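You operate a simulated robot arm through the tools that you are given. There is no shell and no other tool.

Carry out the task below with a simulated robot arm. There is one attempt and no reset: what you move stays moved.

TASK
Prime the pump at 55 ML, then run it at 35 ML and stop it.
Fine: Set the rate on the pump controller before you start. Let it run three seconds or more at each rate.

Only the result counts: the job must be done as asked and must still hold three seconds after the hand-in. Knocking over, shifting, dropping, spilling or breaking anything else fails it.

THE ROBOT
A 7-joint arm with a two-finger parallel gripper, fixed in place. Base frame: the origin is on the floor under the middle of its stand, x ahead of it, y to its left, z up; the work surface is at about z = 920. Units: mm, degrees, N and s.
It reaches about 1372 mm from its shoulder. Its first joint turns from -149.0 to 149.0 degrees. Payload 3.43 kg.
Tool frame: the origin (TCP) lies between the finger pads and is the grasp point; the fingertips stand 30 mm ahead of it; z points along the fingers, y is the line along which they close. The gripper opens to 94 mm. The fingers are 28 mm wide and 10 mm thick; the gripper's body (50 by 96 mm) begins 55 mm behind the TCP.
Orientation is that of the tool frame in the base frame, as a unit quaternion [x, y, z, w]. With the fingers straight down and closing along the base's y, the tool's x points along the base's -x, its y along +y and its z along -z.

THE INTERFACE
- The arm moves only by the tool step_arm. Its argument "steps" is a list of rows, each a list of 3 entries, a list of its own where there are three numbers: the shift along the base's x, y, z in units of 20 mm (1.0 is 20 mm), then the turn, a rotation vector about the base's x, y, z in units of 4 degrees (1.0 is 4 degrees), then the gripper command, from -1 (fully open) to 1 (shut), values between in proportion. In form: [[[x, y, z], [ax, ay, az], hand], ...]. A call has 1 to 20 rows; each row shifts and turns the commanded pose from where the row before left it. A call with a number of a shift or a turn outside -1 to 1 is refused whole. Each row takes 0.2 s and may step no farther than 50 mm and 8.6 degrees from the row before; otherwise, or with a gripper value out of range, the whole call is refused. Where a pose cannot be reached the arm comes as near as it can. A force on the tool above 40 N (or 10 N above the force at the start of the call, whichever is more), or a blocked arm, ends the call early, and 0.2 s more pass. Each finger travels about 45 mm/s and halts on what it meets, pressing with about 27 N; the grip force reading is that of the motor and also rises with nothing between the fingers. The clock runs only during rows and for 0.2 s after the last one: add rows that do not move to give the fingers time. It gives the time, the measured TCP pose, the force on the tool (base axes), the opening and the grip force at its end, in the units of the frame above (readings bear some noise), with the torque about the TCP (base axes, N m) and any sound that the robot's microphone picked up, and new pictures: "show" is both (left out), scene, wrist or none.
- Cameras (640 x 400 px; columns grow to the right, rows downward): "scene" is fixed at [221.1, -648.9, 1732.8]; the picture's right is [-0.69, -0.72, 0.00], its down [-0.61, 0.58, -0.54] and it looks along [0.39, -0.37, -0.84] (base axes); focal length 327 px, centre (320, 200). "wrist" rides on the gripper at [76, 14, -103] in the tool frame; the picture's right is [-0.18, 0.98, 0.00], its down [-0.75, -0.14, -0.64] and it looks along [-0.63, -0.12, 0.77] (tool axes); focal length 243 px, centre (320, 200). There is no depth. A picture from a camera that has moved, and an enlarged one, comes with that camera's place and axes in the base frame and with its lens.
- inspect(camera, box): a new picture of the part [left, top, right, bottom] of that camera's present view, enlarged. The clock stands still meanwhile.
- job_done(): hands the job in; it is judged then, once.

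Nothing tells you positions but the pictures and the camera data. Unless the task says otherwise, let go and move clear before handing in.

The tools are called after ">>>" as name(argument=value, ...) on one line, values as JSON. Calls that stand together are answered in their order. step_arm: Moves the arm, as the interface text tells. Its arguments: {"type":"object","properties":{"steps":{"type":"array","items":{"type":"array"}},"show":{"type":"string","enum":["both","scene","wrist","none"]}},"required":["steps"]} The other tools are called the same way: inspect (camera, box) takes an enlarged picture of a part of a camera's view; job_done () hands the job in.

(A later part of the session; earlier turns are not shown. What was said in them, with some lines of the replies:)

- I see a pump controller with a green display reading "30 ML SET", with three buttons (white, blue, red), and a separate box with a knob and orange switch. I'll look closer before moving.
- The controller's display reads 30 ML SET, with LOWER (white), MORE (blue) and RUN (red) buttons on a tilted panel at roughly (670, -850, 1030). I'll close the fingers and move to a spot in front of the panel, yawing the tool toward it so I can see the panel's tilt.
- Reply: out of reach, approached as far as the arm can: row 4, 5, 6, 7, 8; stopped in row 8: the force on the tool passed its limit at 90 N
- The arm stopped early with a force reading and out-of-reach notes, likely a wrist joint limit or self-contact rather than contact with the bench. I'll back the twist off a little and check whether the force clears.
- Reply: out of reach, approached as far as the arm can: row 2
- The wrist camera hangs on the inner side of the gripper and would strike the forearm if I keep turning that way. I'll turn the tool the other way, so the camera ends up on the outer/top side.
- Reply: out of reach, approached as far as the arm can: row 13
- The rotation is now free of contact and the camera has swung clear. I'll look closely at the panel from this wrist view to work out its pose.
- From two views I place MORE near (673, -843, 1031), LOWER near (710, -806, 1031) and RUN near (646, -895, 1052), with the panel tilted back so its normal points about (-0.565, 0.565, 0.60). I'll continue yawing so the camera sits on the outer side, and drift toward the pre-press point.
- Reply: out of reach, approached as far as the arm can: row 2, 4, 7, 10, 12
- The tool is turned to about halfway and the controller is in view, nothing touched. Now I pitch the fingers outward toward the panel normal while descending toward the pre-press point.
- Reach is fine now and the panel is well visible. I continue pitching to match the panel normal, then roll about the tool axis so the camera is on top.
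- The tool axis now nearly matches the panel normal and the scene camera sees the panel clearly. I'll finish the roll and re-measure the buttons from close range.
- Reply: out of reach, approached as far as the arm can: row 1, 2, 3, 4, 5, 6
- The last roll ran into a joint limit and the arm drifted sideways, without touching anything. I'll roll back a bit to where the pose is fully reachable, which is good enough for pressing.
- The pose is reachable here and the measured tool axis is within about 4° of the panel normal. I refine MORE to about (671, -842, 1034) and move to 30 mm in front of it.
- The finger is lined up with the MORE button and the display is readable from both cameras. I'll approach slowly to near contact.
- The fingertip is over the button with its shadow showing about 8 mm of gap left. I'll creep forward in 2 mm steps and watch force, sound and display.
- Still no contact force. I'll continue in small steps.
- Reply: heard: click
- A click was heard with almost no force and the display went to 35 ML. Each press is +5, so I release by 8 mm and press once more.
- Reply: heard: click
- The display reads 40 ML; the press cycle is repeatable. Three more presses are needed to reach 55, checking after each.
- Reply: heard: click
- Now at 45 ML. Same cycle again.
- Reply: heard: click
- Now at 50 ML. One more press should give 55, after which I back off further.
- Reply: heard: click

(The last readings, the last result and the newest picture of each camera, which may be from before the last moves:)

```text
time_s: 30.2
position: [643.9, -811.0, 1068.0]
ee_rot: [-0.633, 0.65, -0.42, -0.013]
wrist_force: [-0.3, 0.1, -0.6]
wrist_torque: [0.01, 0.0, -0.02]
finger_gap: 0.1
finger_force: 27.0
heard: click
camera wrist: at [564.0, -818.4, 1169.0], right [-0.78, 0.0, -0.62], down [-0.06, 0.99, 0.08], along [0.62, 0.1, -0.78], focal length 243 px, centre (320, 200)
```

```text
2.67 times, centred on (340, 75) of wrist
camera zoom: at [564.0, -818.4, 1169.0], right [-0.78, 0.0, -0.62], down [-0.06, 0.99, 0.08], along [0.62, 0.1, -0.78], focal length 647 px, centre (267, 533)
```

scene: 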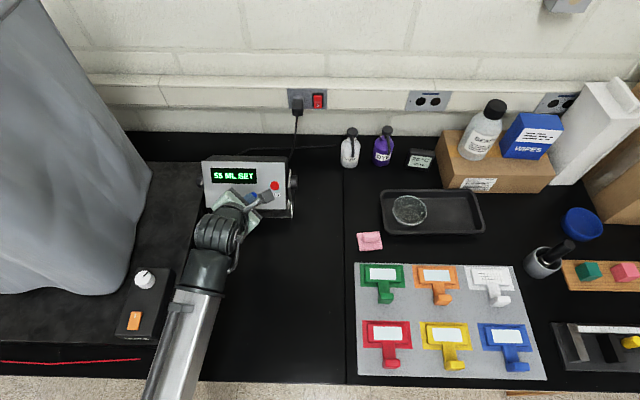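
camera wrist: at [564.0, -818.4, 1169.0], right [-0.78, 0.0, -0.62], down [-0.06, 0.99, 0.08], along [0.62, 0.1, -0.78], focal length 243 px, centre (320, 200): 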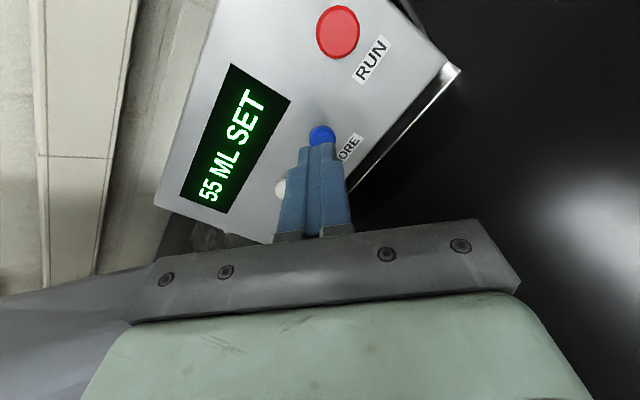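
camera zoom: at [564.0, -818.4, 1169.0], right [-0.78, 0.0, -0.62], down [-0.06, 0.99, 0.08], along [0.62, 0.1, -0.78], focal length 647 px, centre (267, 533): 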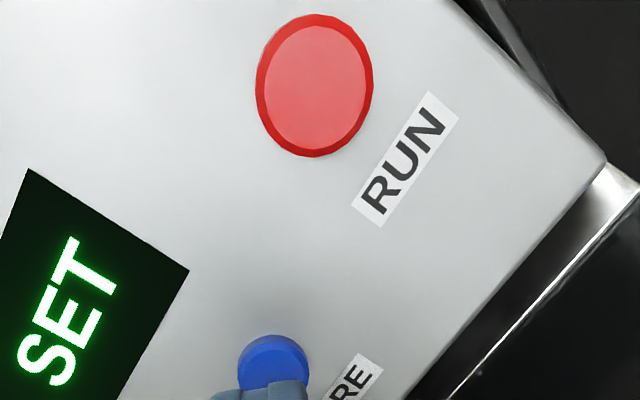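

The display reads 55 ML SET. Now I shift sideways over to RUN, about (-28.5, -51, +23) mm from MORE, keeping about 24 mm standoff.

>>> step_arm(steps=[[[-0.2375, -0.4275, 0.19], [0, 0, 0], 1], [[-0.2375, -0.4275, 0.19], [0, 0, 0], 1], [[-0.2375, -0.4275, 0.19], [0, 0, 0], 1], [[-0.2375, -0.4275, 0.19], [0, 0, 0], 1], [[-0.2375, -0.4275, 0.19], [0, 0, 0], 1], [[-0.2375, -0.4275, 0.19], [0, 0, 0], 1], [[0, 0, 0], [0, 0, 0], 1]], show="both")

>>> inspect(camera="scene", box=[190, 140, 310, 225])

>>> inspect(camera="wrist", box=[200, 70, 440, 220])

```text
time_s: 31.8
position: [615.6, -864.0, 1091.6]
ee_rot: [-0.633, 0.65, -0.42, -0.012]
wrist_force: [-0.7, -0.3, -0.4]
wrist_torque: [0.0, -0.02, 0.01]
finger_gap: 0.0
finger_force: 27.0
camera wrist: at [535.5, -870.4, 1192.0], right [-0.78, 0.0, -0.62], down [-0.06, 0.99, 0.08], along [0.62, 0.1, -0.78], focal length 243 px, centre (320, 200)
```

scene: 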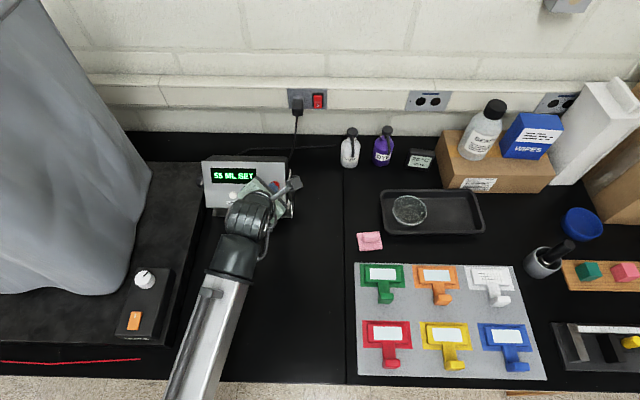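
wrist: 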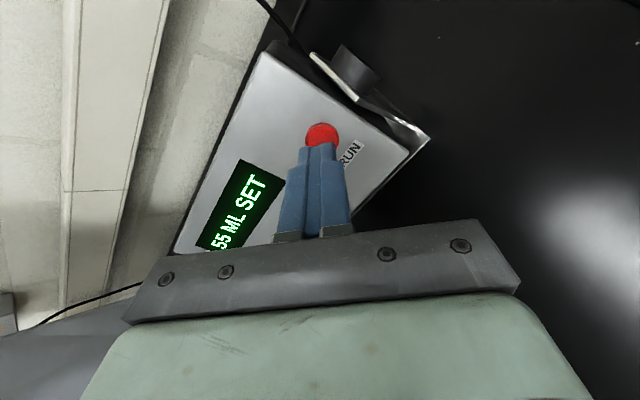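

```text
4.71 times, centred on (250, 182) of scene
camera zoom: at [221.1, -648.9, 1732.8], right [-0.69, -0.72, 0.0], down [-0.61, 0.58, -0.54], along [0.39, -0.37, -0.84], focal length 1540 px, centre (649, 282)
```

zoom: 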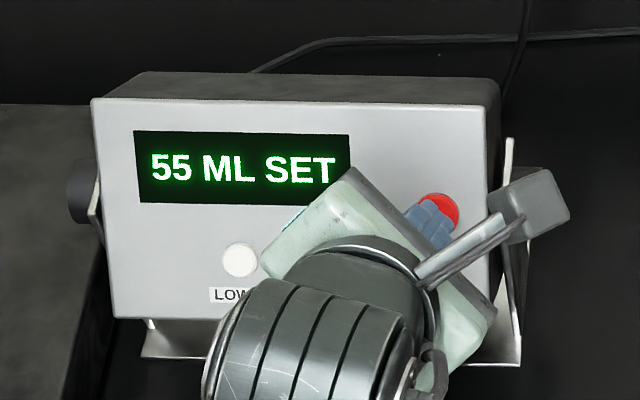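

```text
2.67 times, centred on (320, 145) of wrist
camera zoom: at [535.5, -870.4, 1192.0], right [-0.78, 0.0, -0.62], down [-0.06, 0.99, 0.08], along [0.62, 0.1, -0.78], focal length 647 px, centre (320, 347)
```

zoom: 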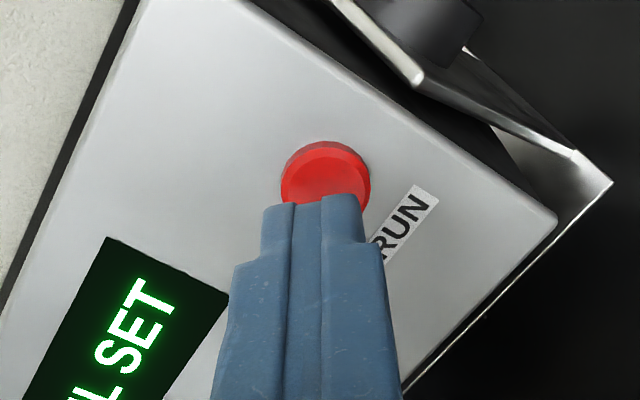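

The finger is centred over RUN and the display still shows 55 ML SET. I'll press gently, creeping the last few mm.

>>> step_arm(steps=[[[0.1032, -0.1119, -0.1298], [0, 0, 0], 1], [[0.1032, -0.1119, -0.1298], [0, 0, 0], 1], [[0.1032, -0.1119, -0.1298], [0, 0, 0], 1], [[0.1032, -0.1119, -0.1298], [0, 0, 0], 1], [[0.0516, -0.056, -0.0649], [0, 0, 0], 1], [[0.0516, -0.056, -0.0649], [0, 0, 0], 1], [[0, 0, 0], [0, 0, 0], 1]], show="wrist")

```text
time_s: 33.4
position: [625.6, -874.2, 1079.0]
ee_rot: [-0.632, 0.651, -0.419, -0.014]
wrist_force: [-0.3, 0.3, -0.1]
wrist_torque: [0.03, 0.0, -0.01]
finger_gap: 0.2
finger_force: 27.6
camera wrist: at [546.1, -881.0, 1179.0], right [-0.78, 0.0, -0.62], down [-0.06, 0.99, 0.08], along [0.62, 0.1, -0.78], focal length 243 px, centre (320, 200)
```

wrist: 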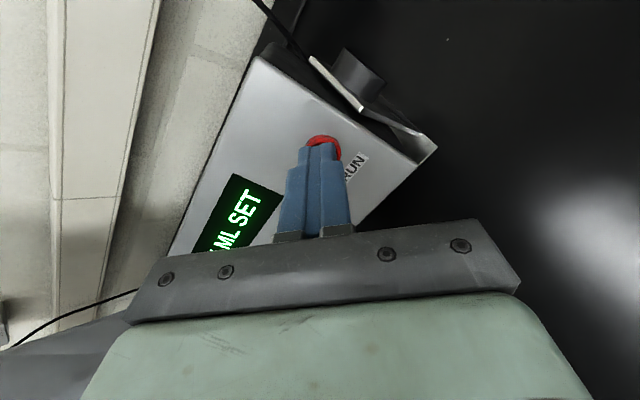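

Close, but no click yet. I'll go on in 2 mm steps.

>>> step_arm(steps=[[[0.0516, -0.056, -0.0649], [0, 0, 0], 1], [[0.0516, -0.056, -0.0649], [0, 0, 0], 1], [[0, 0, 0], [0, 0, 0], 1]], show="both")

```text
time_s: 34.2
position: [627.9, -876.2, 1076.3]
ee_rot: [-0.633, 0.65, -0.42, -0.013]
wrist_force: [0.0, -0.6, 0.8]
wrist_torque: [-0.02, 0.0, -0.02]
finger_gap: 0.0
finger_force: 26.5
camera wrist: at [548.0, -883.3, 1176.4], right [-0.78, 0.0, -0.62], down [-0.06, 0.99, 0.08], along [0.62, 0.1, -0.78], focal length 243 px, centre (320, 200)
```

scene: 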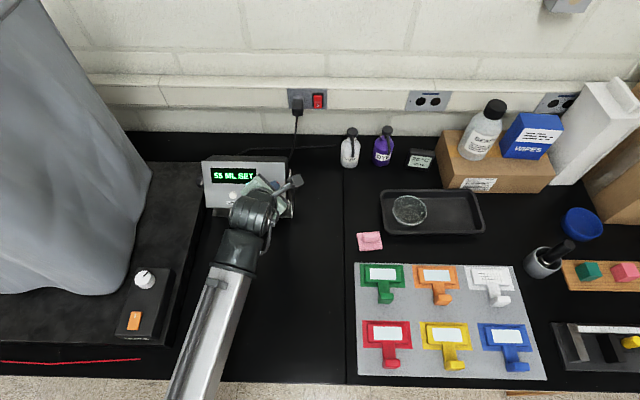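
wrist: 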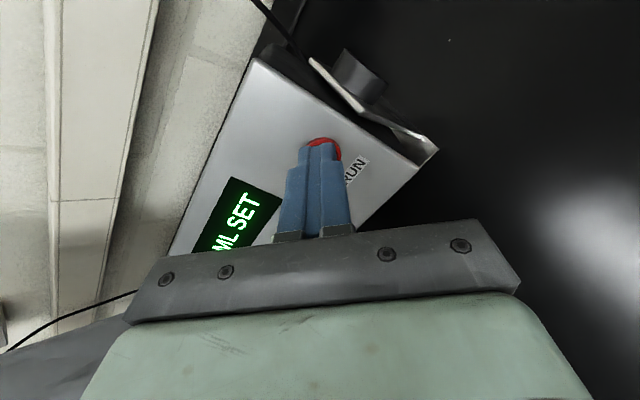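

>>> step_arm(steps=[[[0.0516, -0.056, -0.0649], [0, 0, 0], 1], [[0, 0, 0], [0, 0, 0], 1]], show="both")

```text
time_s: 34.8
position: [628.2, -878.0, 1074.8]
ee_rot: [-0.633, 0.651, -0.419, -0.012]
wrist_force: [-1.0, 0.7, 1.9]
wrist_torque: [-0.04, -0.02, -0.02]
finger_gap: 0.1
finger_force: 27.0
heard: click
camera wrist: at [548.9, -884.2, 1175.2], right [-0.78, 0.0, -0.62], down [-0.06, 0.99, 0.08], along [0.62, 0.1, -0.78], focal length 243 px, centre (320, 200)
```

scene: 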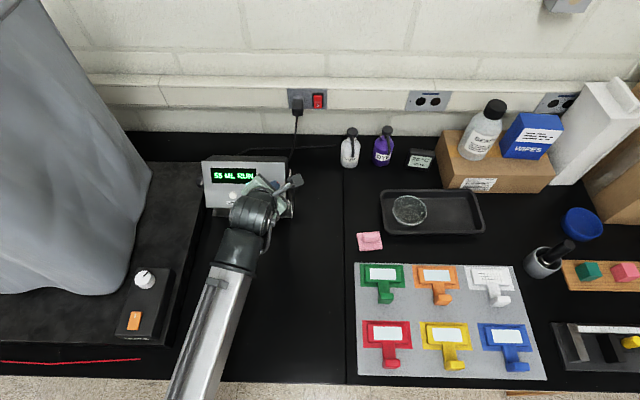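
wrist: 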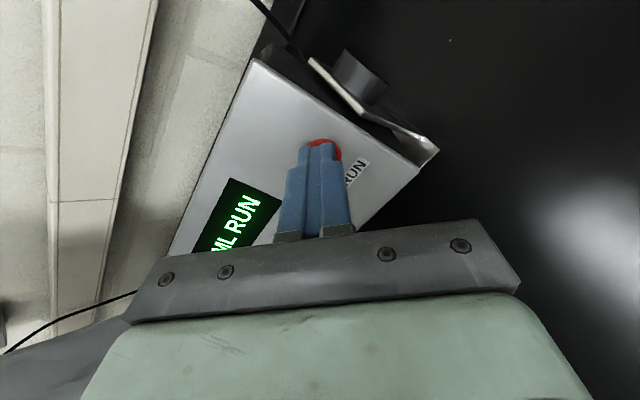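

The pump now shows 55 ML RUN. I release RUN by 8 mm and let it run for more than three seconds.

>>> step_arm(steps=[[[-0.1032, 0.1119, 0.1298], [0, 0, 0], 1], [[-0.1032, 0.1119, 0.1298], [0, 0, 0], 1], [[0, 0, 0], [0, 0, 0], 1], [[0, 0, 0], [0, 0, 0], 1], [[0, 0, 0], [0, 0, 0], 1], [[0, 0, 0], [0, 0, 0], 1], [[0, 0, 0], [0, 0, 0], 1], [[0, 0, 0], [0, 0, 0], 1], [[0, 0, 0], [0, 0, 0], 1], [[0, 0, 0], [0, 0, 0], 1], [[0, 0, 0], [0, 0, 0], 1], [[0, 0, 0], [0, 0, 0], 1], [[0, 0, 0], [0, 0, 0], 1], [[0, 0, 0], [0, 0, 0], 1], [[0, 0, 0], [0, 0, 0], 1], [[0, 0, 0], [0, 0, 0], 1], [[0, 0, 0], [0, 0, 0], 1], [[0, 0, 0], [0, 0, 0], 1], [[0, 0, 0], [0, 0, 0], 1], [[0, 0, 0], [0, 0, 0], 1]], show="both")

>>> inspect(camera="scene", box=[190, 140, 310, 225])

```text
time_s: 39.0
position: [624.8, -873.5, 1079.2]
ee_rot: [-0.632, 0.651, -0.419, -0.012]
wrist_force: [0.5, -0.6, -0.2]
wrist_torque: [-0.03, -0.01, -0.01]
finger_gap: 0.0
finger_force: 27.1
camera wrist: at [544.9, -879.9, 1180.3], right [-0.78, 0.0, -0.62], down [-0.06, 0.99, 0.08], along [0.62, 0.1, -0.78], focal length 243 px, centre (320, 200)
```

scene: 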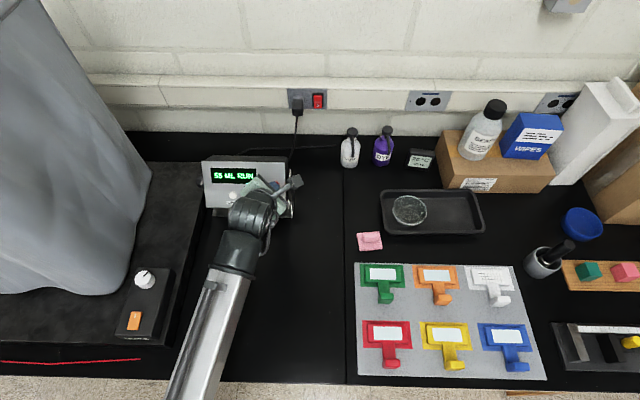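
wrist: 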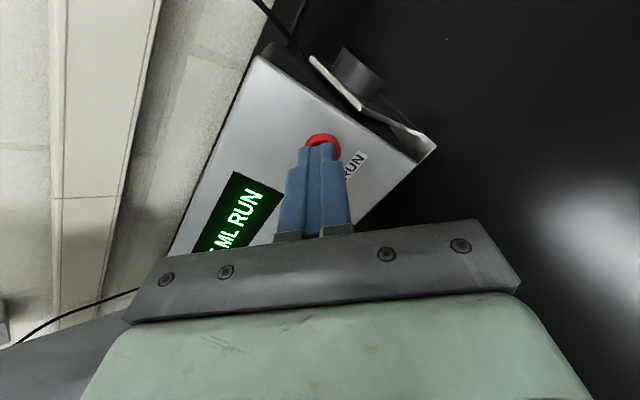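

```text
4.71 times, centred on (250, 182) of scene
camera zoom: at [221.1, -648.9, 1732.8], right [-0.69, -0.72, 0.0], down [-0.61, 0.58, -0.54], along [0.39, -0.37, -0.84], focal length 1540 px, centre (649, 282)
```

zoom: 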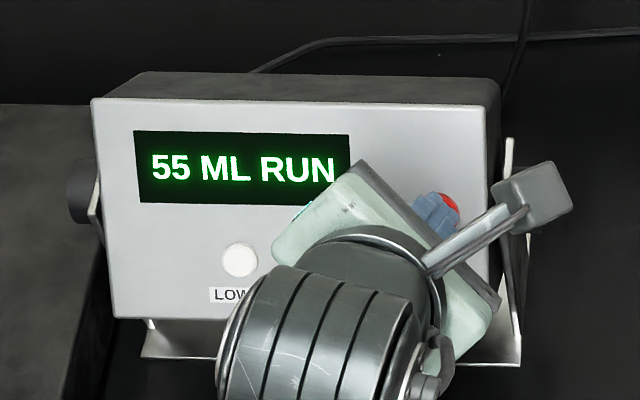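

It has run over 4 s at 55 ML. I press RUN once more to stop it before changing the rate.

>>> step_arm(steps=[[[0.1032, -0.1119, -0.1298], [0, 0, 0], 1], [[0.0516, -0.056, -0.0649], [0, 0, 0], 1], [[0.0516, -0.056, -0.0649], [0, 0, 0], 1], [[0, 0, 0], [0, 0, 0], 1]], show="both")

```text
time_s: 40.0
position: [628.6, -878.1, 1075.6]
ee_rot: [-0.633, 0.65, -0.42, -0.013]
wrist_force: [-0.4, -0.3, 1.1]
wrist_torque: [0.0, -0.02, -0.01]
finger_gap: 0.2
finger_force: 26.8
heard: click
camera wrist: at [548.6, -884.2, 1175.1], right [-0.78, 0.0, -0.62], down [-0.06, 0.99, 0.08], along [0.62, 0.1, -0.78], focal length 243 px, centre (320, 200)
```

scene: 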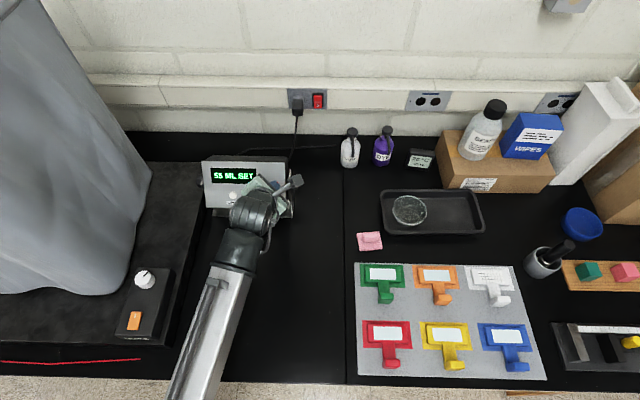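
wrist: 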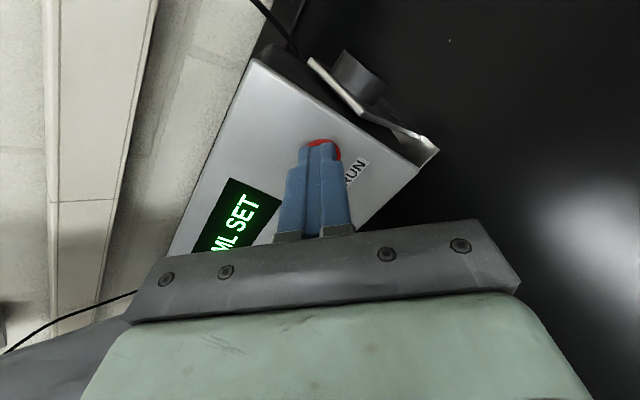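

The pump is stopped at 55 ML SET. Next I back off and traverse left to the LOWER button.

>>> step_arm(steps=[[[-0.1032, 0.1119, 0.1298], [0, 0, 0], 1], [[-0.1032, 0.1119, 0.1298], [0, 0, 0], 1], [[-0.1032, 0.1119, 0.1298], [0, 0, 0], 1], [[-0.1032, 0.1119, 0.1298], [0, 0, 0], 1], [[-0.1032, 0.1119, 0.1298], [0, 0, 0], 1], [[-0.1032, 0.1119, 0.1298], [0, 0, 0], 1], [[-0.0516, 0.056, 0.0649], [0, 0, 0], 1], [[0.3245, 0.439, -0.111], [0, 0, 0], 1], [[0.3245, 0.439, -0.111], [0, 0, 0], 1], [[0.3245, 0.439, -0.111], [0, 0, 0], 1], [[0.3245, 0.439, -0.111], [0, 0, 0], 1], [[0.3245, 0.439, -0.111], [0, 0, 0], 1], [[0.3245, 0.439, -0.111], [0, 0, 0], 1], [[0.3245, 0.439, -0.111], [0, 0, 0], 1], [[0.3245, 0.439, -0.111], [0, 0, 0], 1], [[0.3245, 0.439, -0.111], [0, 0, 0], 1], [[0.3245, 0.439, -0.111], [0, 0, 0], 1], [[0, 0, 0], [0, 0, 0], 1]], show="both")

>>> inspect(camera="scene", box=[190, 140, 310, 225])

>>> inspect(camera="wrist", box=[200, 70, 440, 220])

```text
time_s: 43.8
position: [680.0, -774.9, 1068.2]
ee_rot: [-0.633, 0.65, -0.42, -0.012]
wrist_force: [0.6, -0.1, -0.1]
wrist_torque: [-0.03, 0.0, 0.0]
finger_gap: 0.0
finger_force: 27.0
camera wrist: at [599.8, -781.5, 1169.8], right [-0.78, 0.0, -0.62], down [-0.06, 0.99, 0.08], along [0.62, 0.1, -0.78], focal length 243 px, centre (320, 200)
```

scene: 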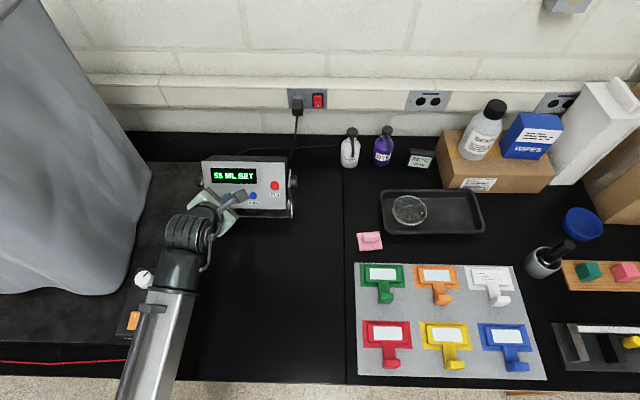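
wrist: 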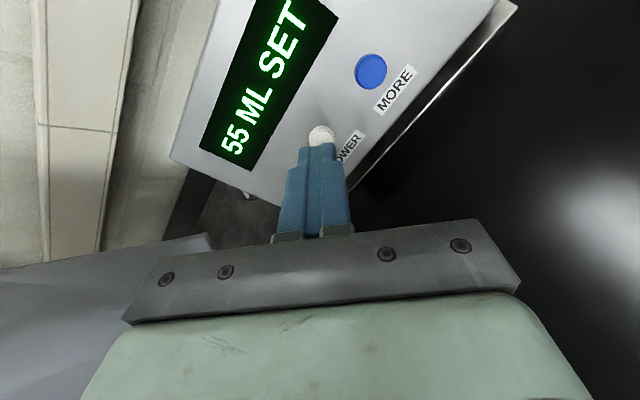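

```text
4.71 times, centred on (250, 182) of scene
camera zoom: at [221.1, -648.9, 1732.8], right [-0.69, -0.72, 0.0], down [-0.61, 0.58, -0.54], along [0.39, -0.37, -0.84], focal length 1540 px, centre (649, 282)
```

zoom: 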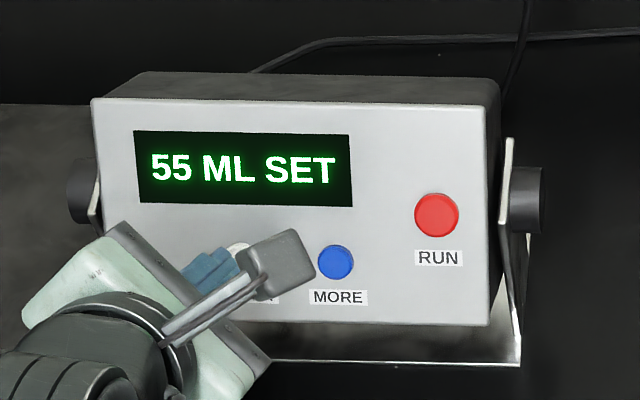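

```text
2.67 times, centred on (320, 145) of wrist
camera zoom: at [599.8, -781.5, 1169.8], right [-0.78, 0.0, -0.62], down [-0.06, 0.99, 0.08], along [0.62, 0.1, -0.78], focal length 647 px, centre (320, 347)
```

zoom: 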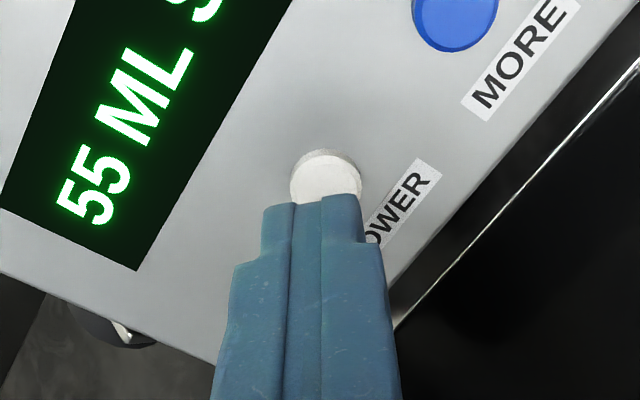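

The finger is over LOWER with the display at 55 ML SET. I press carefully, creeping at the end.

>>> step_arm(steps=[[[0.1032, -0.1119, -0.1298], [0, 0, 0], 1], [[0.1032, -0.1119, -0.1298], [0, 0, 0], 1], [[0.1032, -0.1119, -0.1298], [0, 0, 0], 1], [[0.1032, -0.1119, -0.1298], [0, 0, 0], 1], [[0.0516, -0.056, -0.0649], [0, 0, 0], 1], [[0.0516, -0.056, -0.0649], [0, 0, 0], 1], [[0.0516, -0.056, -0.0649], [0, 0, 0], 1], [[0, 0, 0], [0, 0, 0], 1]], show="wrist")

```text
time_s: 45.6
position: [691.1, -788.8, 1055.9]
ee_rot: [-0.634, 0.65, -0.42, -0.011]
wrist_force: [0.1, 0.3, -0.2]
wrist_torque: [0.03, -0.02, 0.02]
finger_gap: 0.1
finger_force: 26.6
camera wrist: at [611.6, -794.2, 1155.6], right [-0.78, 0.0, -0.62], down [-0.06, 0.99, 0.08], along [0.62, 0.1, -0.78], focal length 243 px, centre (320, 200)
```

wrist: 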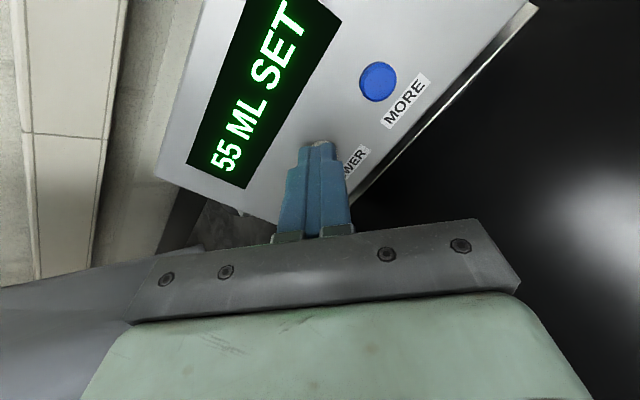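

Not pressed yet; 2 mm more.

>>> step_arm(steps=[[[0.0516, -0.056, -0.0649], [0, 0, 0], 1], [[0, 0, 0], [0, 0, 0], 1]], show="wrist")

```text
time_s: 46.2
position: [691.8, -788.7, 1053.9]
ee_rot: [-0.633, 0.651, -0.419, -0.012]
wrist_force: [0.5, 1.2, 0.3]
wrist_torque: [0.04, 0.0, -0.04]
finger_gap: 0.1
finger_force: 27.2
camera wrist: at [612.6, -795.4, 1154.4], right [-0.78, 0.0, -0.62], down [-0.06, 0.99, 0.08], along [0.62, 0.1, -0.78], focal length 243 px, centre (320, 200)
```

wrist: 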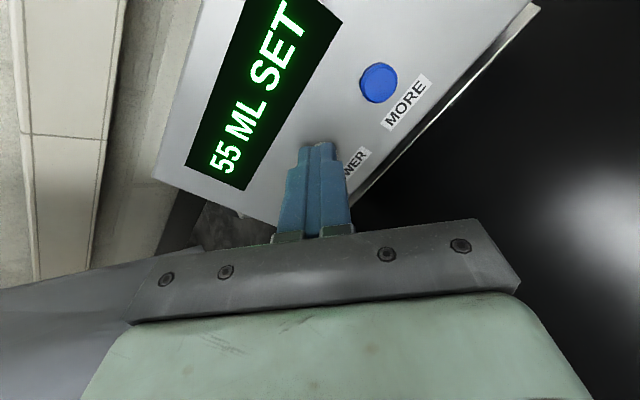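

>>> step_arm(steps=[[[0.0516, -0.056, -0.0649], [0, 0, 0], 1], [[0, 0, 0], [0, 0, 0], 1]], show="wrist")

```text
time_s: 46.8
position: [693.6, -790.8, 1053.8]
ee_rot: [-0.633, 0.651, -0.419, -0.011]
wrist_force: [-1.7, 0.1, 1.2]
wrist_torque: [-0.02, 0.01, -0.04]
finger_gap: 0.0
finger_force: 27.1
heard: click
camera wrist: at [613.5, -796.2, 1153.3], right [-0.78, 0.0, -0.62], down [-0.06, 0.99, 0.08], along [0.62, 0.1, -0.78], focal length 243 px, centre (320, 200)
```

wrist: 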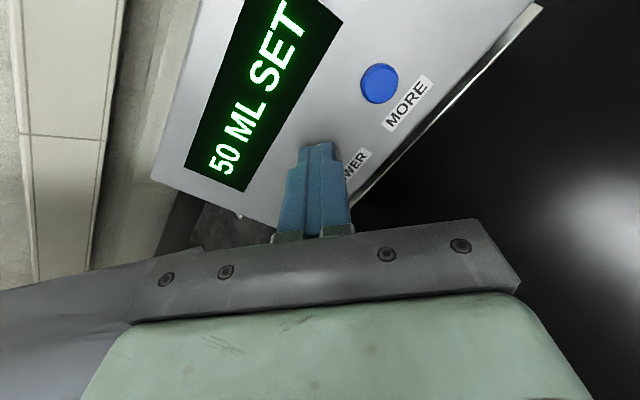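

A click and the display is at 50 ML. I repeat the release-and-press cycle for 45.

>>> step_arm(steps=[[[-0.1032, 0.1119, 0.1298], [0, 0, 0], 1], [[-0.1032, 0.1119, 0.1298], [0, 0, 0], 1], [[0, 0, 0], [0, 0, 0], 1], [[0, 0, 0], [0, 0, 0], 1], [[0.1032, -0.1119, -0.1298], [0, 0, 0], 1], [[0.0516, -0.056, -0.0649], [0, 0, 0], 1], [[0.0516, -0.056, -0.0649], [0, 0, 0], 1], [[0, 0, 0], [0, 0, 0], 1]], show="wrist")

```text
time_s: 48.6
position: [694.8, -788.9, 1052.7]
ee_rot: [-0.633, 0.651, -0.419, -0.013]
wrist_force: [-1.2, 1.0, 0.4]
wrist_torque: [0.0, -0.04, -0.03]
finger_gap: 0.0
finger_force: 27.0
heard: click
camera wrist: at [613.6, -796.1, 1153.1], right [-0.78, 0.0, -0.62], down [-0.06, 0.99, 0.08], along [0.62, 0.1, -0.78], focal length 243 px, centre (320, 200)
```

wrist: 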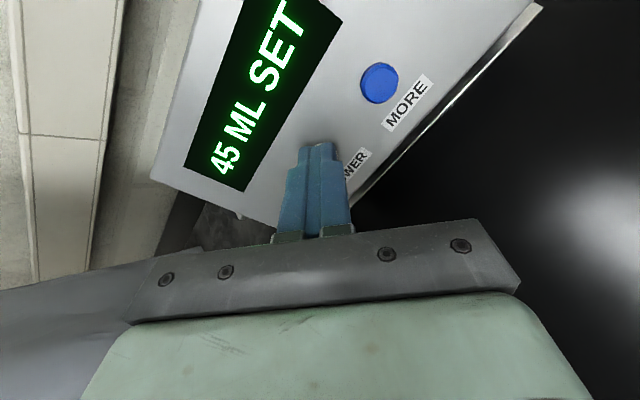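

Now 45 ML. Two more presses to go; again one at a time.

>>> step_arm(steps=[[[-0.1032, 0.1119, 0.1298], [0, 0, 0], 1], [[-0.1032, 0.1119, 0.1298], [0, 0, 0], 1], [[0, 0, 0], [0, 0, 0], 1], [[0, 0, 0], [0, 0, 0], 1], [[0.1032, -0.1119, -0.1298], [0, 0, 0], 1], [[0.0516, -0.056, -0.0649], [0, 0, 0], 1], [[0.0516, -0.056, -0.0649], [0, 0, 0], 1], [[0, 0, 0], [0, 0, 0], 1]], show="wrist")

```text
time_s: 50.4
position: [692.8, -789.8, 1052.5]
ee_rot: [-0.633, 0.651, -0.419, -0.012]
wrist_force: [-0.2, 0.8, 0.6]
wrist_torque: [-0.01, 0.01, 0.01]
finger_gap: 0.3
finger_force: 26.8
heard: click
camera wrist: at [613.1, -796.3, 1153.0], right [-0.78, 0.0, -0.62], down [-0.06, 0.99, 0.08], along [0.62, 0.1, -0.78], focal length 243 px, centre (320, 200)
```

wrist: 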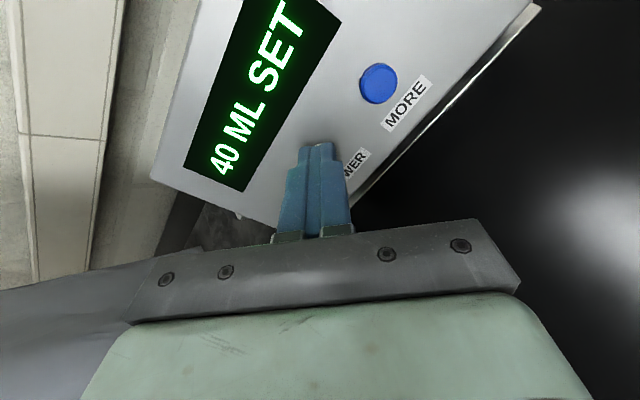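

Now 40 ML. One more press for 35, then I back off to the traverse standoff.

>>> step_arm(steps=[[[-0.1032, 0.1119, 0.1298], [0, 0, 0], 1], [[-0.1032, 0.1119, 0.1298], [0, 0, 0], 1], [[0, 0, 0], [0, 0, 0], 1], [[0, 0, 0], [0, 0, 0], 1], [[0.1032, -0.1119, -0.1298], [0, 0, 0], 1], [[0.0516, -0.056, -0.0649], [0, 0, 0], 1], [[0.0516, -0.056, -0.0649], [0, 0, 0], 1], [[0, 0, 0], [0, 0, 0], 1], [[-0.1032, 0.1119, 0.1298], [0, 0, 0], 1], [[-0.1032, 0.1119, 0.1298], [0, 0, 0], 1], [[-0.1032, 0.1119, 0.1298], [0, 0, 0], 1], [[-0.1032, 0.1119, 0.1298], [0, 0, 0], 1], [[-0.1032, 0.1119, 0.1298], [0, 0, 0], 1], [[-0.1032, 0.1119, 0.1298], [0, 0, 0], 1], [[-0.0516, 0.056, 0.0649], [0, 0, 0], 1], [[0, 0, 0], [0, 0, 0], 1]], show="both")

>>> inspect(camera="scene", box=[190, 140, 310, 225])

```text
time_s: 53.8
position: [679.2, -775.6, 1069.1]
ee_rot: [-0.633, 0.65, -0.42, -0.012]
wrist_force: [0.4, 0.5, -0.7]
wrist_torque: [0.02, 0.02, 0.03]
finger_gap: 0.1
finger_force: 27.0
heard: click
camera wrist: at [599.5, -782.1, 1169.8], right [-0.78, 0.0, -0.62], down [-0.06, 0.99, 0.08], along [0.62, 0.1, -0.78], focal length 243 px, centre (320, 200)
```

scene: 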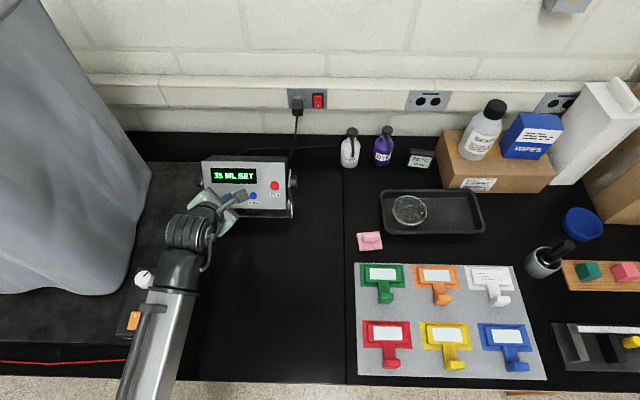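
wrist: 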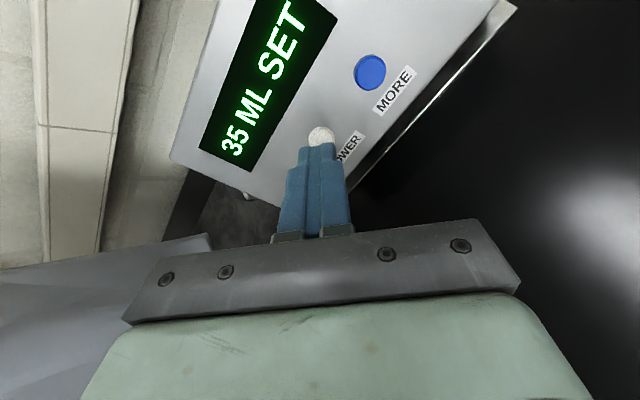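

```text
4.71 times, centred on (250, 182) of scene
camera zoom: at [221.1, -648.9, 1732.8], right [-0.69, -0.72, 0.0], down [-0.61, 0.58, -0.54], along [0.39, -0.37, -0.84], focal length 1540 px, centre (649, 282)
```

zoom: 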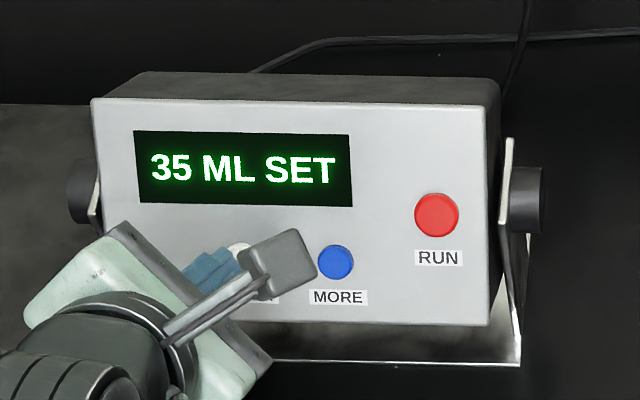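

The display reads 35 ML SET. I traverse back to RUN at the same standoff.

>>> step_arm(steps=[[[-0.3245, -0.439, 0.111], [0, 0, 0], 1], [[-0.3245, -0.439, 0.111], [0, 0, 0], 1], [[-0.3245, -0.439, 0.111], [0, 0, 0], 1], [[-0.3245, -0.439, 0.111], [0, 0, 0], 1], [[-0.3245, -0.439, 0.111], [0, 0, 0], 1], [[-0.3245, -0.439, 0.111], [0, 0, 0], 1], [[-0.3245, -0.439, 0.111], [0, 0, 0], 1], [[-0.3245, -0.439, 0.111], [0, 0, 0], 1], [[-0.3245, -0.439, 0.111], [0, 0, 0], 1], [[-0.3245, -0.439, 0.111], [0, 0, 0], 1], [[0, 0, 0], [0, 0, 0], 1]], show="both")

>>> inspect(camera="wrist", box=[200, 70, 440, 220])

```text
time_s: 56.2
position: [613.5, -864.5, 1092.1]
ee_rot: [-0.633, 0.651, -0.419, -0.012]
wrist_force: [0.1, 0.0, 0.0]
wrist_torque: [0.0, -0.02, 0.02]
finger_gap: 0.0
finger_force: 26.9
camera wrist: at [534.7, -870.4, 1191.8], right [-0.78, 0.0, -0.62], down [-0.06, 0.99, 0.08], along [0.62, 0.1, -0.78], focal length 243 px, centre (320, 200)
```

scene: 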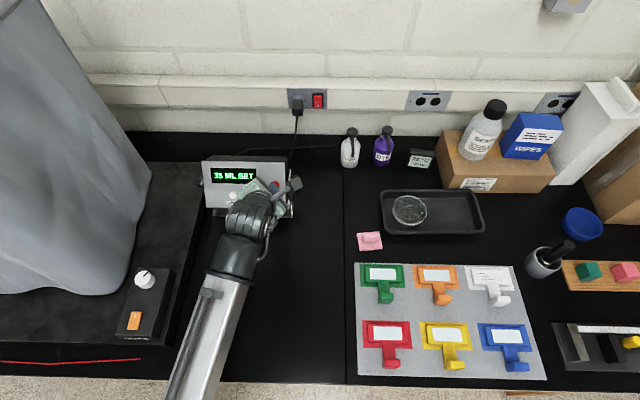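
wrist: 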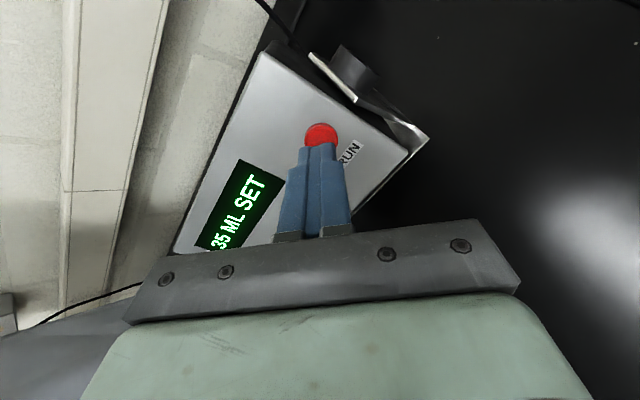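

```text
2.67 times, centred on (320, 145) of wrist
camera zoom: at [534.7, -870.4, 1191.8], right [-0.78, 0.0, -0.62], down [-0.06, 0.99, 0.08], along [0.62, 0.1, -0.78], focal length 647 px, centre (320, 347)
```

zoom: 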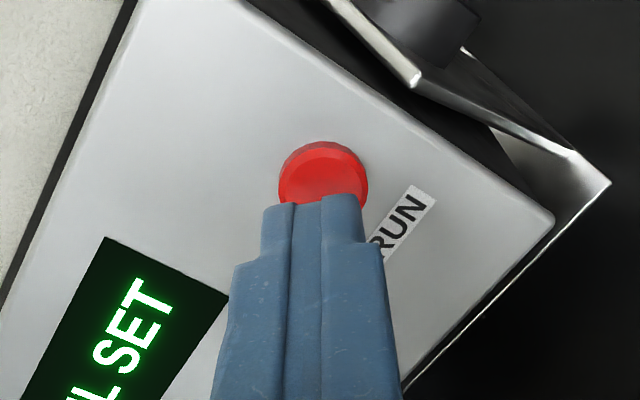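

Same position over RUN as before, display 35 ML SET. I press with the same 26 mm travel.

>>> step_arm(steps=[[[0.1032, -0.1119, -0.1298], [0, 0, 0], 1], [[0.1032, -0.1119, -0.1298], [0, 0, 0], 1], [[0.1032, -0.1119, -0.1298], [0, 0, 0], 1], [[0.1032, -0.1119, -0.1298], [0, 0, 0], 1], [[0.0516, -0.056, -0.0649], [0, 0, 0], 1], [[0.0516, -0.056, -0.0649], [0, 0, 0], 1], [[0.0516, -0.056, -0.0649], [0, 0, 0], 1], [[0.0516, -0.056, -0.0649], [0, 0, 0], 1], [[0.0516, -0.056, -0.0649], [0, 0, 0], 1], [[0, 0, 0], [0, 0, 0], 1]], show="both")

```text
time_s: 58.4
position: [627.9, -878.4, 1075.8]
ee_rot: [-0.633, 0.651, -0.419, -0.013]
wrist_force: [-0.4, 1.0, 0.6]
wrist_torque: [-0.03, 0.0, 0.01]
finger_gap: 0.1
finger_force: 26.9
heard: click
camera wrist: at [548.0, -884.2, 1175.2], right [-0.78, 0.0, -0.62], down [-0.06, 0.99, 0.08], along [0.62, 0.1, -0.78], focal length 243 px, centre (320, 200)
```

scene: 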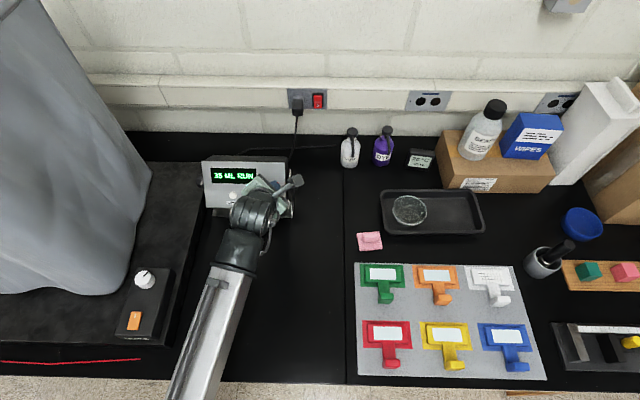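
wrist: 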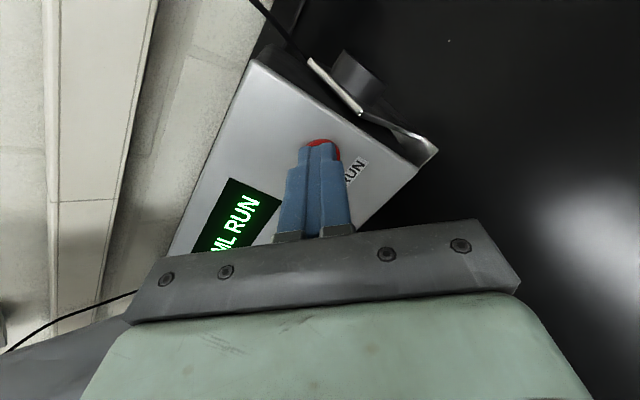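

The pump shows 35 ML RUN. I release and let it run for over three seconds.

>>> step_arm(steps=[[[-0.1032, 0.1119, 0.1298], [0, 0, 0], 1], [[-0.1032, 0.1119, 0.1298], [0, 0, 0], 1], [[0, 0, 0], [0, 0, 0], 1], [[0, 0, 0], [0, 0, 0], 1], [[0, 0, 0], [0, 0, 0], 1], [[0, 0, 0], [0, 0, 0], 1], [[0, 0, 0], [0, 0, 0], 1], [[0, 0, 0], [0, 0, 0], 1], [[0, 0, 0], [0, 0, 0], 1], [[0, 0, 0], [0, 0, 0], 1], [[0, 0, 0], [0, 0, 0], 1], [[0, 0, 0], [0, 0, 0], 1], [[0, 0, 0], [0, 0, 0], 1], [[0, 0, 0], [0, 0, 0], 1], [[0, 0, 0], [0, 0, 0], 1], [[0, 0, 0], [0, 0, 0], 1], [[0, 0, 0], [0, 0, 0], 1], [[0, 0, 0], [0, 0, 0], 1], [[0, 0, 0], [0, 0, 0], 1], [[0, 0, 0], [0, 0, 0], 1]], show="both")

>>> inspect(camera="scene", box=[190, 140, 310, 225])

```text
time_s: 62.6
position: [624.5, -872.5, 1080.8]
ee_rot: [-0.633, 0.65, -0.42, -0.013]
wrist_force: [0.1, 0.4, -0.4]
wrist_torque: [-0.02, -0.02, 0.0]
finger_gap: 0.0
finger_force: 27.4
camera wrist: at [543.8, -879.9, 1180.4], right [-0.78, 0.0, -0.62], down [-0.06, 0.99, 0.08], along [0.62, 0.1, -0.78], focal length 243 px, centre (320, 200)
```

scene: 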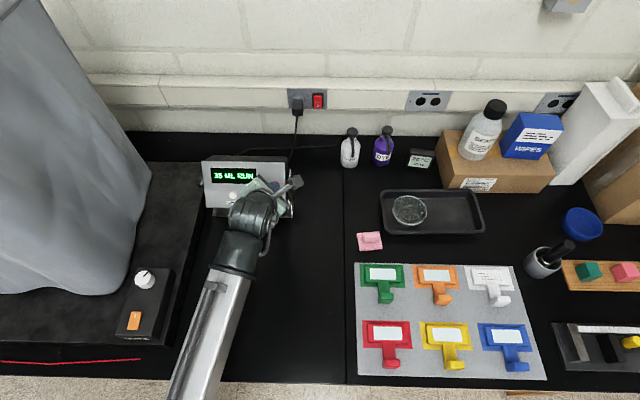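
wrist: 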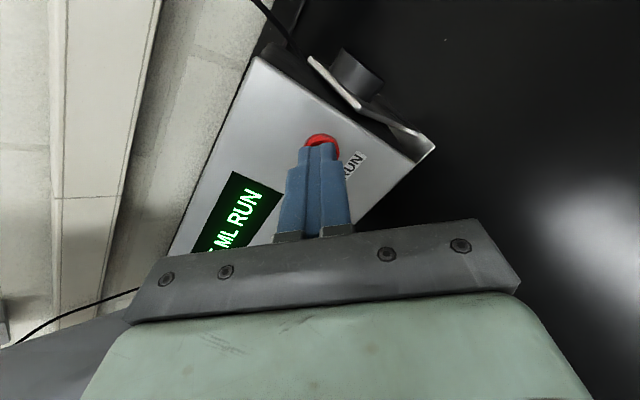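

```text
4.71 times, centred on (250, 182) of scene
camera zoom: at [221.1, -648.9, 1732.8], right [-0.69, -0.72, 0.0], down [-0.61, 0.58, -0.54], along [0.39, -0.37, -0.84], focal length 1540 px, centre (649, 282)
```

zoom: 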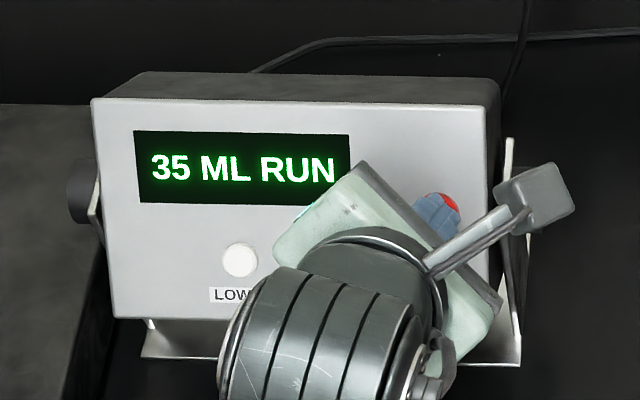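

It has run over 4 s at 35 ML. I press RUN once more to stop it, then back well away.

>>> step_arm(steps=[[[0.1032, -0.1119, -0.1298], [0, 0, 0], 1], [[0.0516, -0.056, -0.0649], [0, 0, 0], 1], [[0.0516, -0.056, -0.0649], [0, 0, 0], 1], [[0, 0, 0], [0, 0, 0], 1], [[-0.1032, 0.1119, 0.1298], [0, 0, 0], 1], [[-0.1032, 0.1119, 0.1298], [0, 0, 0], 1], [[-0.1032, 0.1119, 0.1298], [0, 0, 0], 1], [[-0.1032, 0.1119, 0.1298], [0, 0, 0], 1], [[-0.206, 0.224, 0.26], [0, 0, 0], 1], [[-0.206, 0.224, 0.26], [0, 0, 0], 1], [[-0.206, 0.224, 0.26], [0, 0, 0], 1], [[-0.206, 0.224, 0.26], [0, 0, 0], 1], [[-0.206, 0.224, 0.26], [0, 0, 0], 1], [[-0.206, 0.224, 0.26], [0, 0, 0], 1], [[-0.206, 0.224, 0.26], [0, 0, 0], 1], [[-0.206, 0.224, 0.26], [0, 0, 0], 1], [[0, 0, 0], [0, 0, 0], 1]], show="both")

>>> inspect(camera="scene", box=[190, 140, 310, 225])

```text
time_s: 66.2
position: [585.5, -832.5, 1126.0]
ee_rot: [-0.633, 0.65, -0.42, -0.012]
wrist_force: [-0.2, 0.3, 0.4]
wrist_torque: [-0.01, 0.0, 0.03]
finger_gap: 0.0
finger_force: 26.9
heard: click
camera wrist: at [506.8, -839.3, 1227.1], right [-0.78, 0.0, -0.62], down [-0.06, 0.99, 0.08], along [0.62, 0.1, -0.78], focal length 243 px, centre (320, 200)
```

scene: 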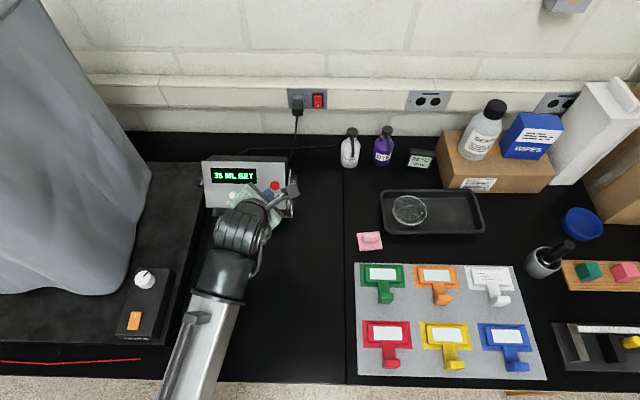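
wrist: 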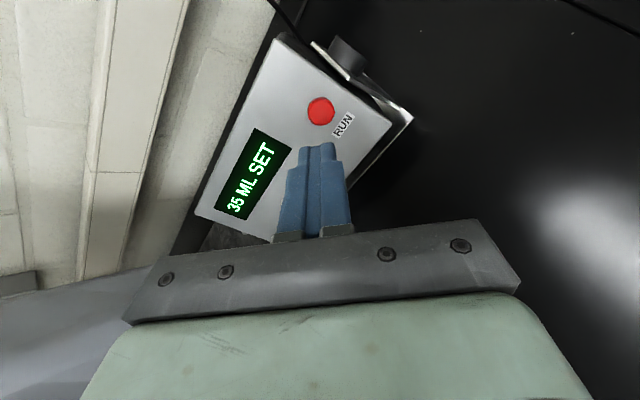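

```text
4.71 times, centred on (250, 182) of scene
camera zoom: at [221.1, -648.9, 1732.8], right [-0.69, -0.72, 0.0], down [-0.61, 0.58, -0.54], along [0.39, -0.37, -0.84], focal length 1540 px, centre (649, 282)
```

zoom: 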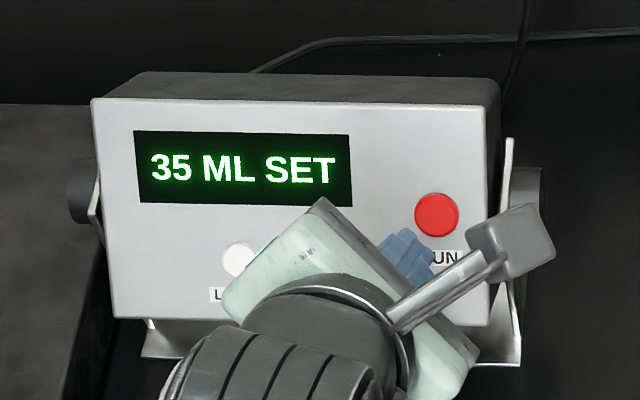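

The display reads 35 ML SET, so the pump is stopped after running over 4 s at 55 ML and over 4 s at 35 ML. The controller sits in the same place as before and the arm is about 80 mm clear, so I hand in.

>>> job_done()

```text
The job is handed in.
```

I primed the pump at 55 ML, then ran it at 35 ML and stopped it. The controller's display now reads "35 ML SET", meaning stopped.

- **Prime at 55 ML:** I set 55 while the pump was stopped, started it with RUN, let it run a little over 4 s, and stopped it with RUN.
- **Run at 35 ML:** I lowered the rate to 35 while stopped, started it, let it run a little over 4 s, and stopped it with RUN.

Each press gave a click and a matching display change. In the scene picture the controller sits where it did at the start. At hand-in the arm was backed about 80 mm off the panel.

Early on, while turning the gripper, the arm stopped once on a 90 N force. I think the wrist camera touched the robot's own forearm. I saw no sign that anything on the bench was touched or moved, and I turned the gripper the other way after that.
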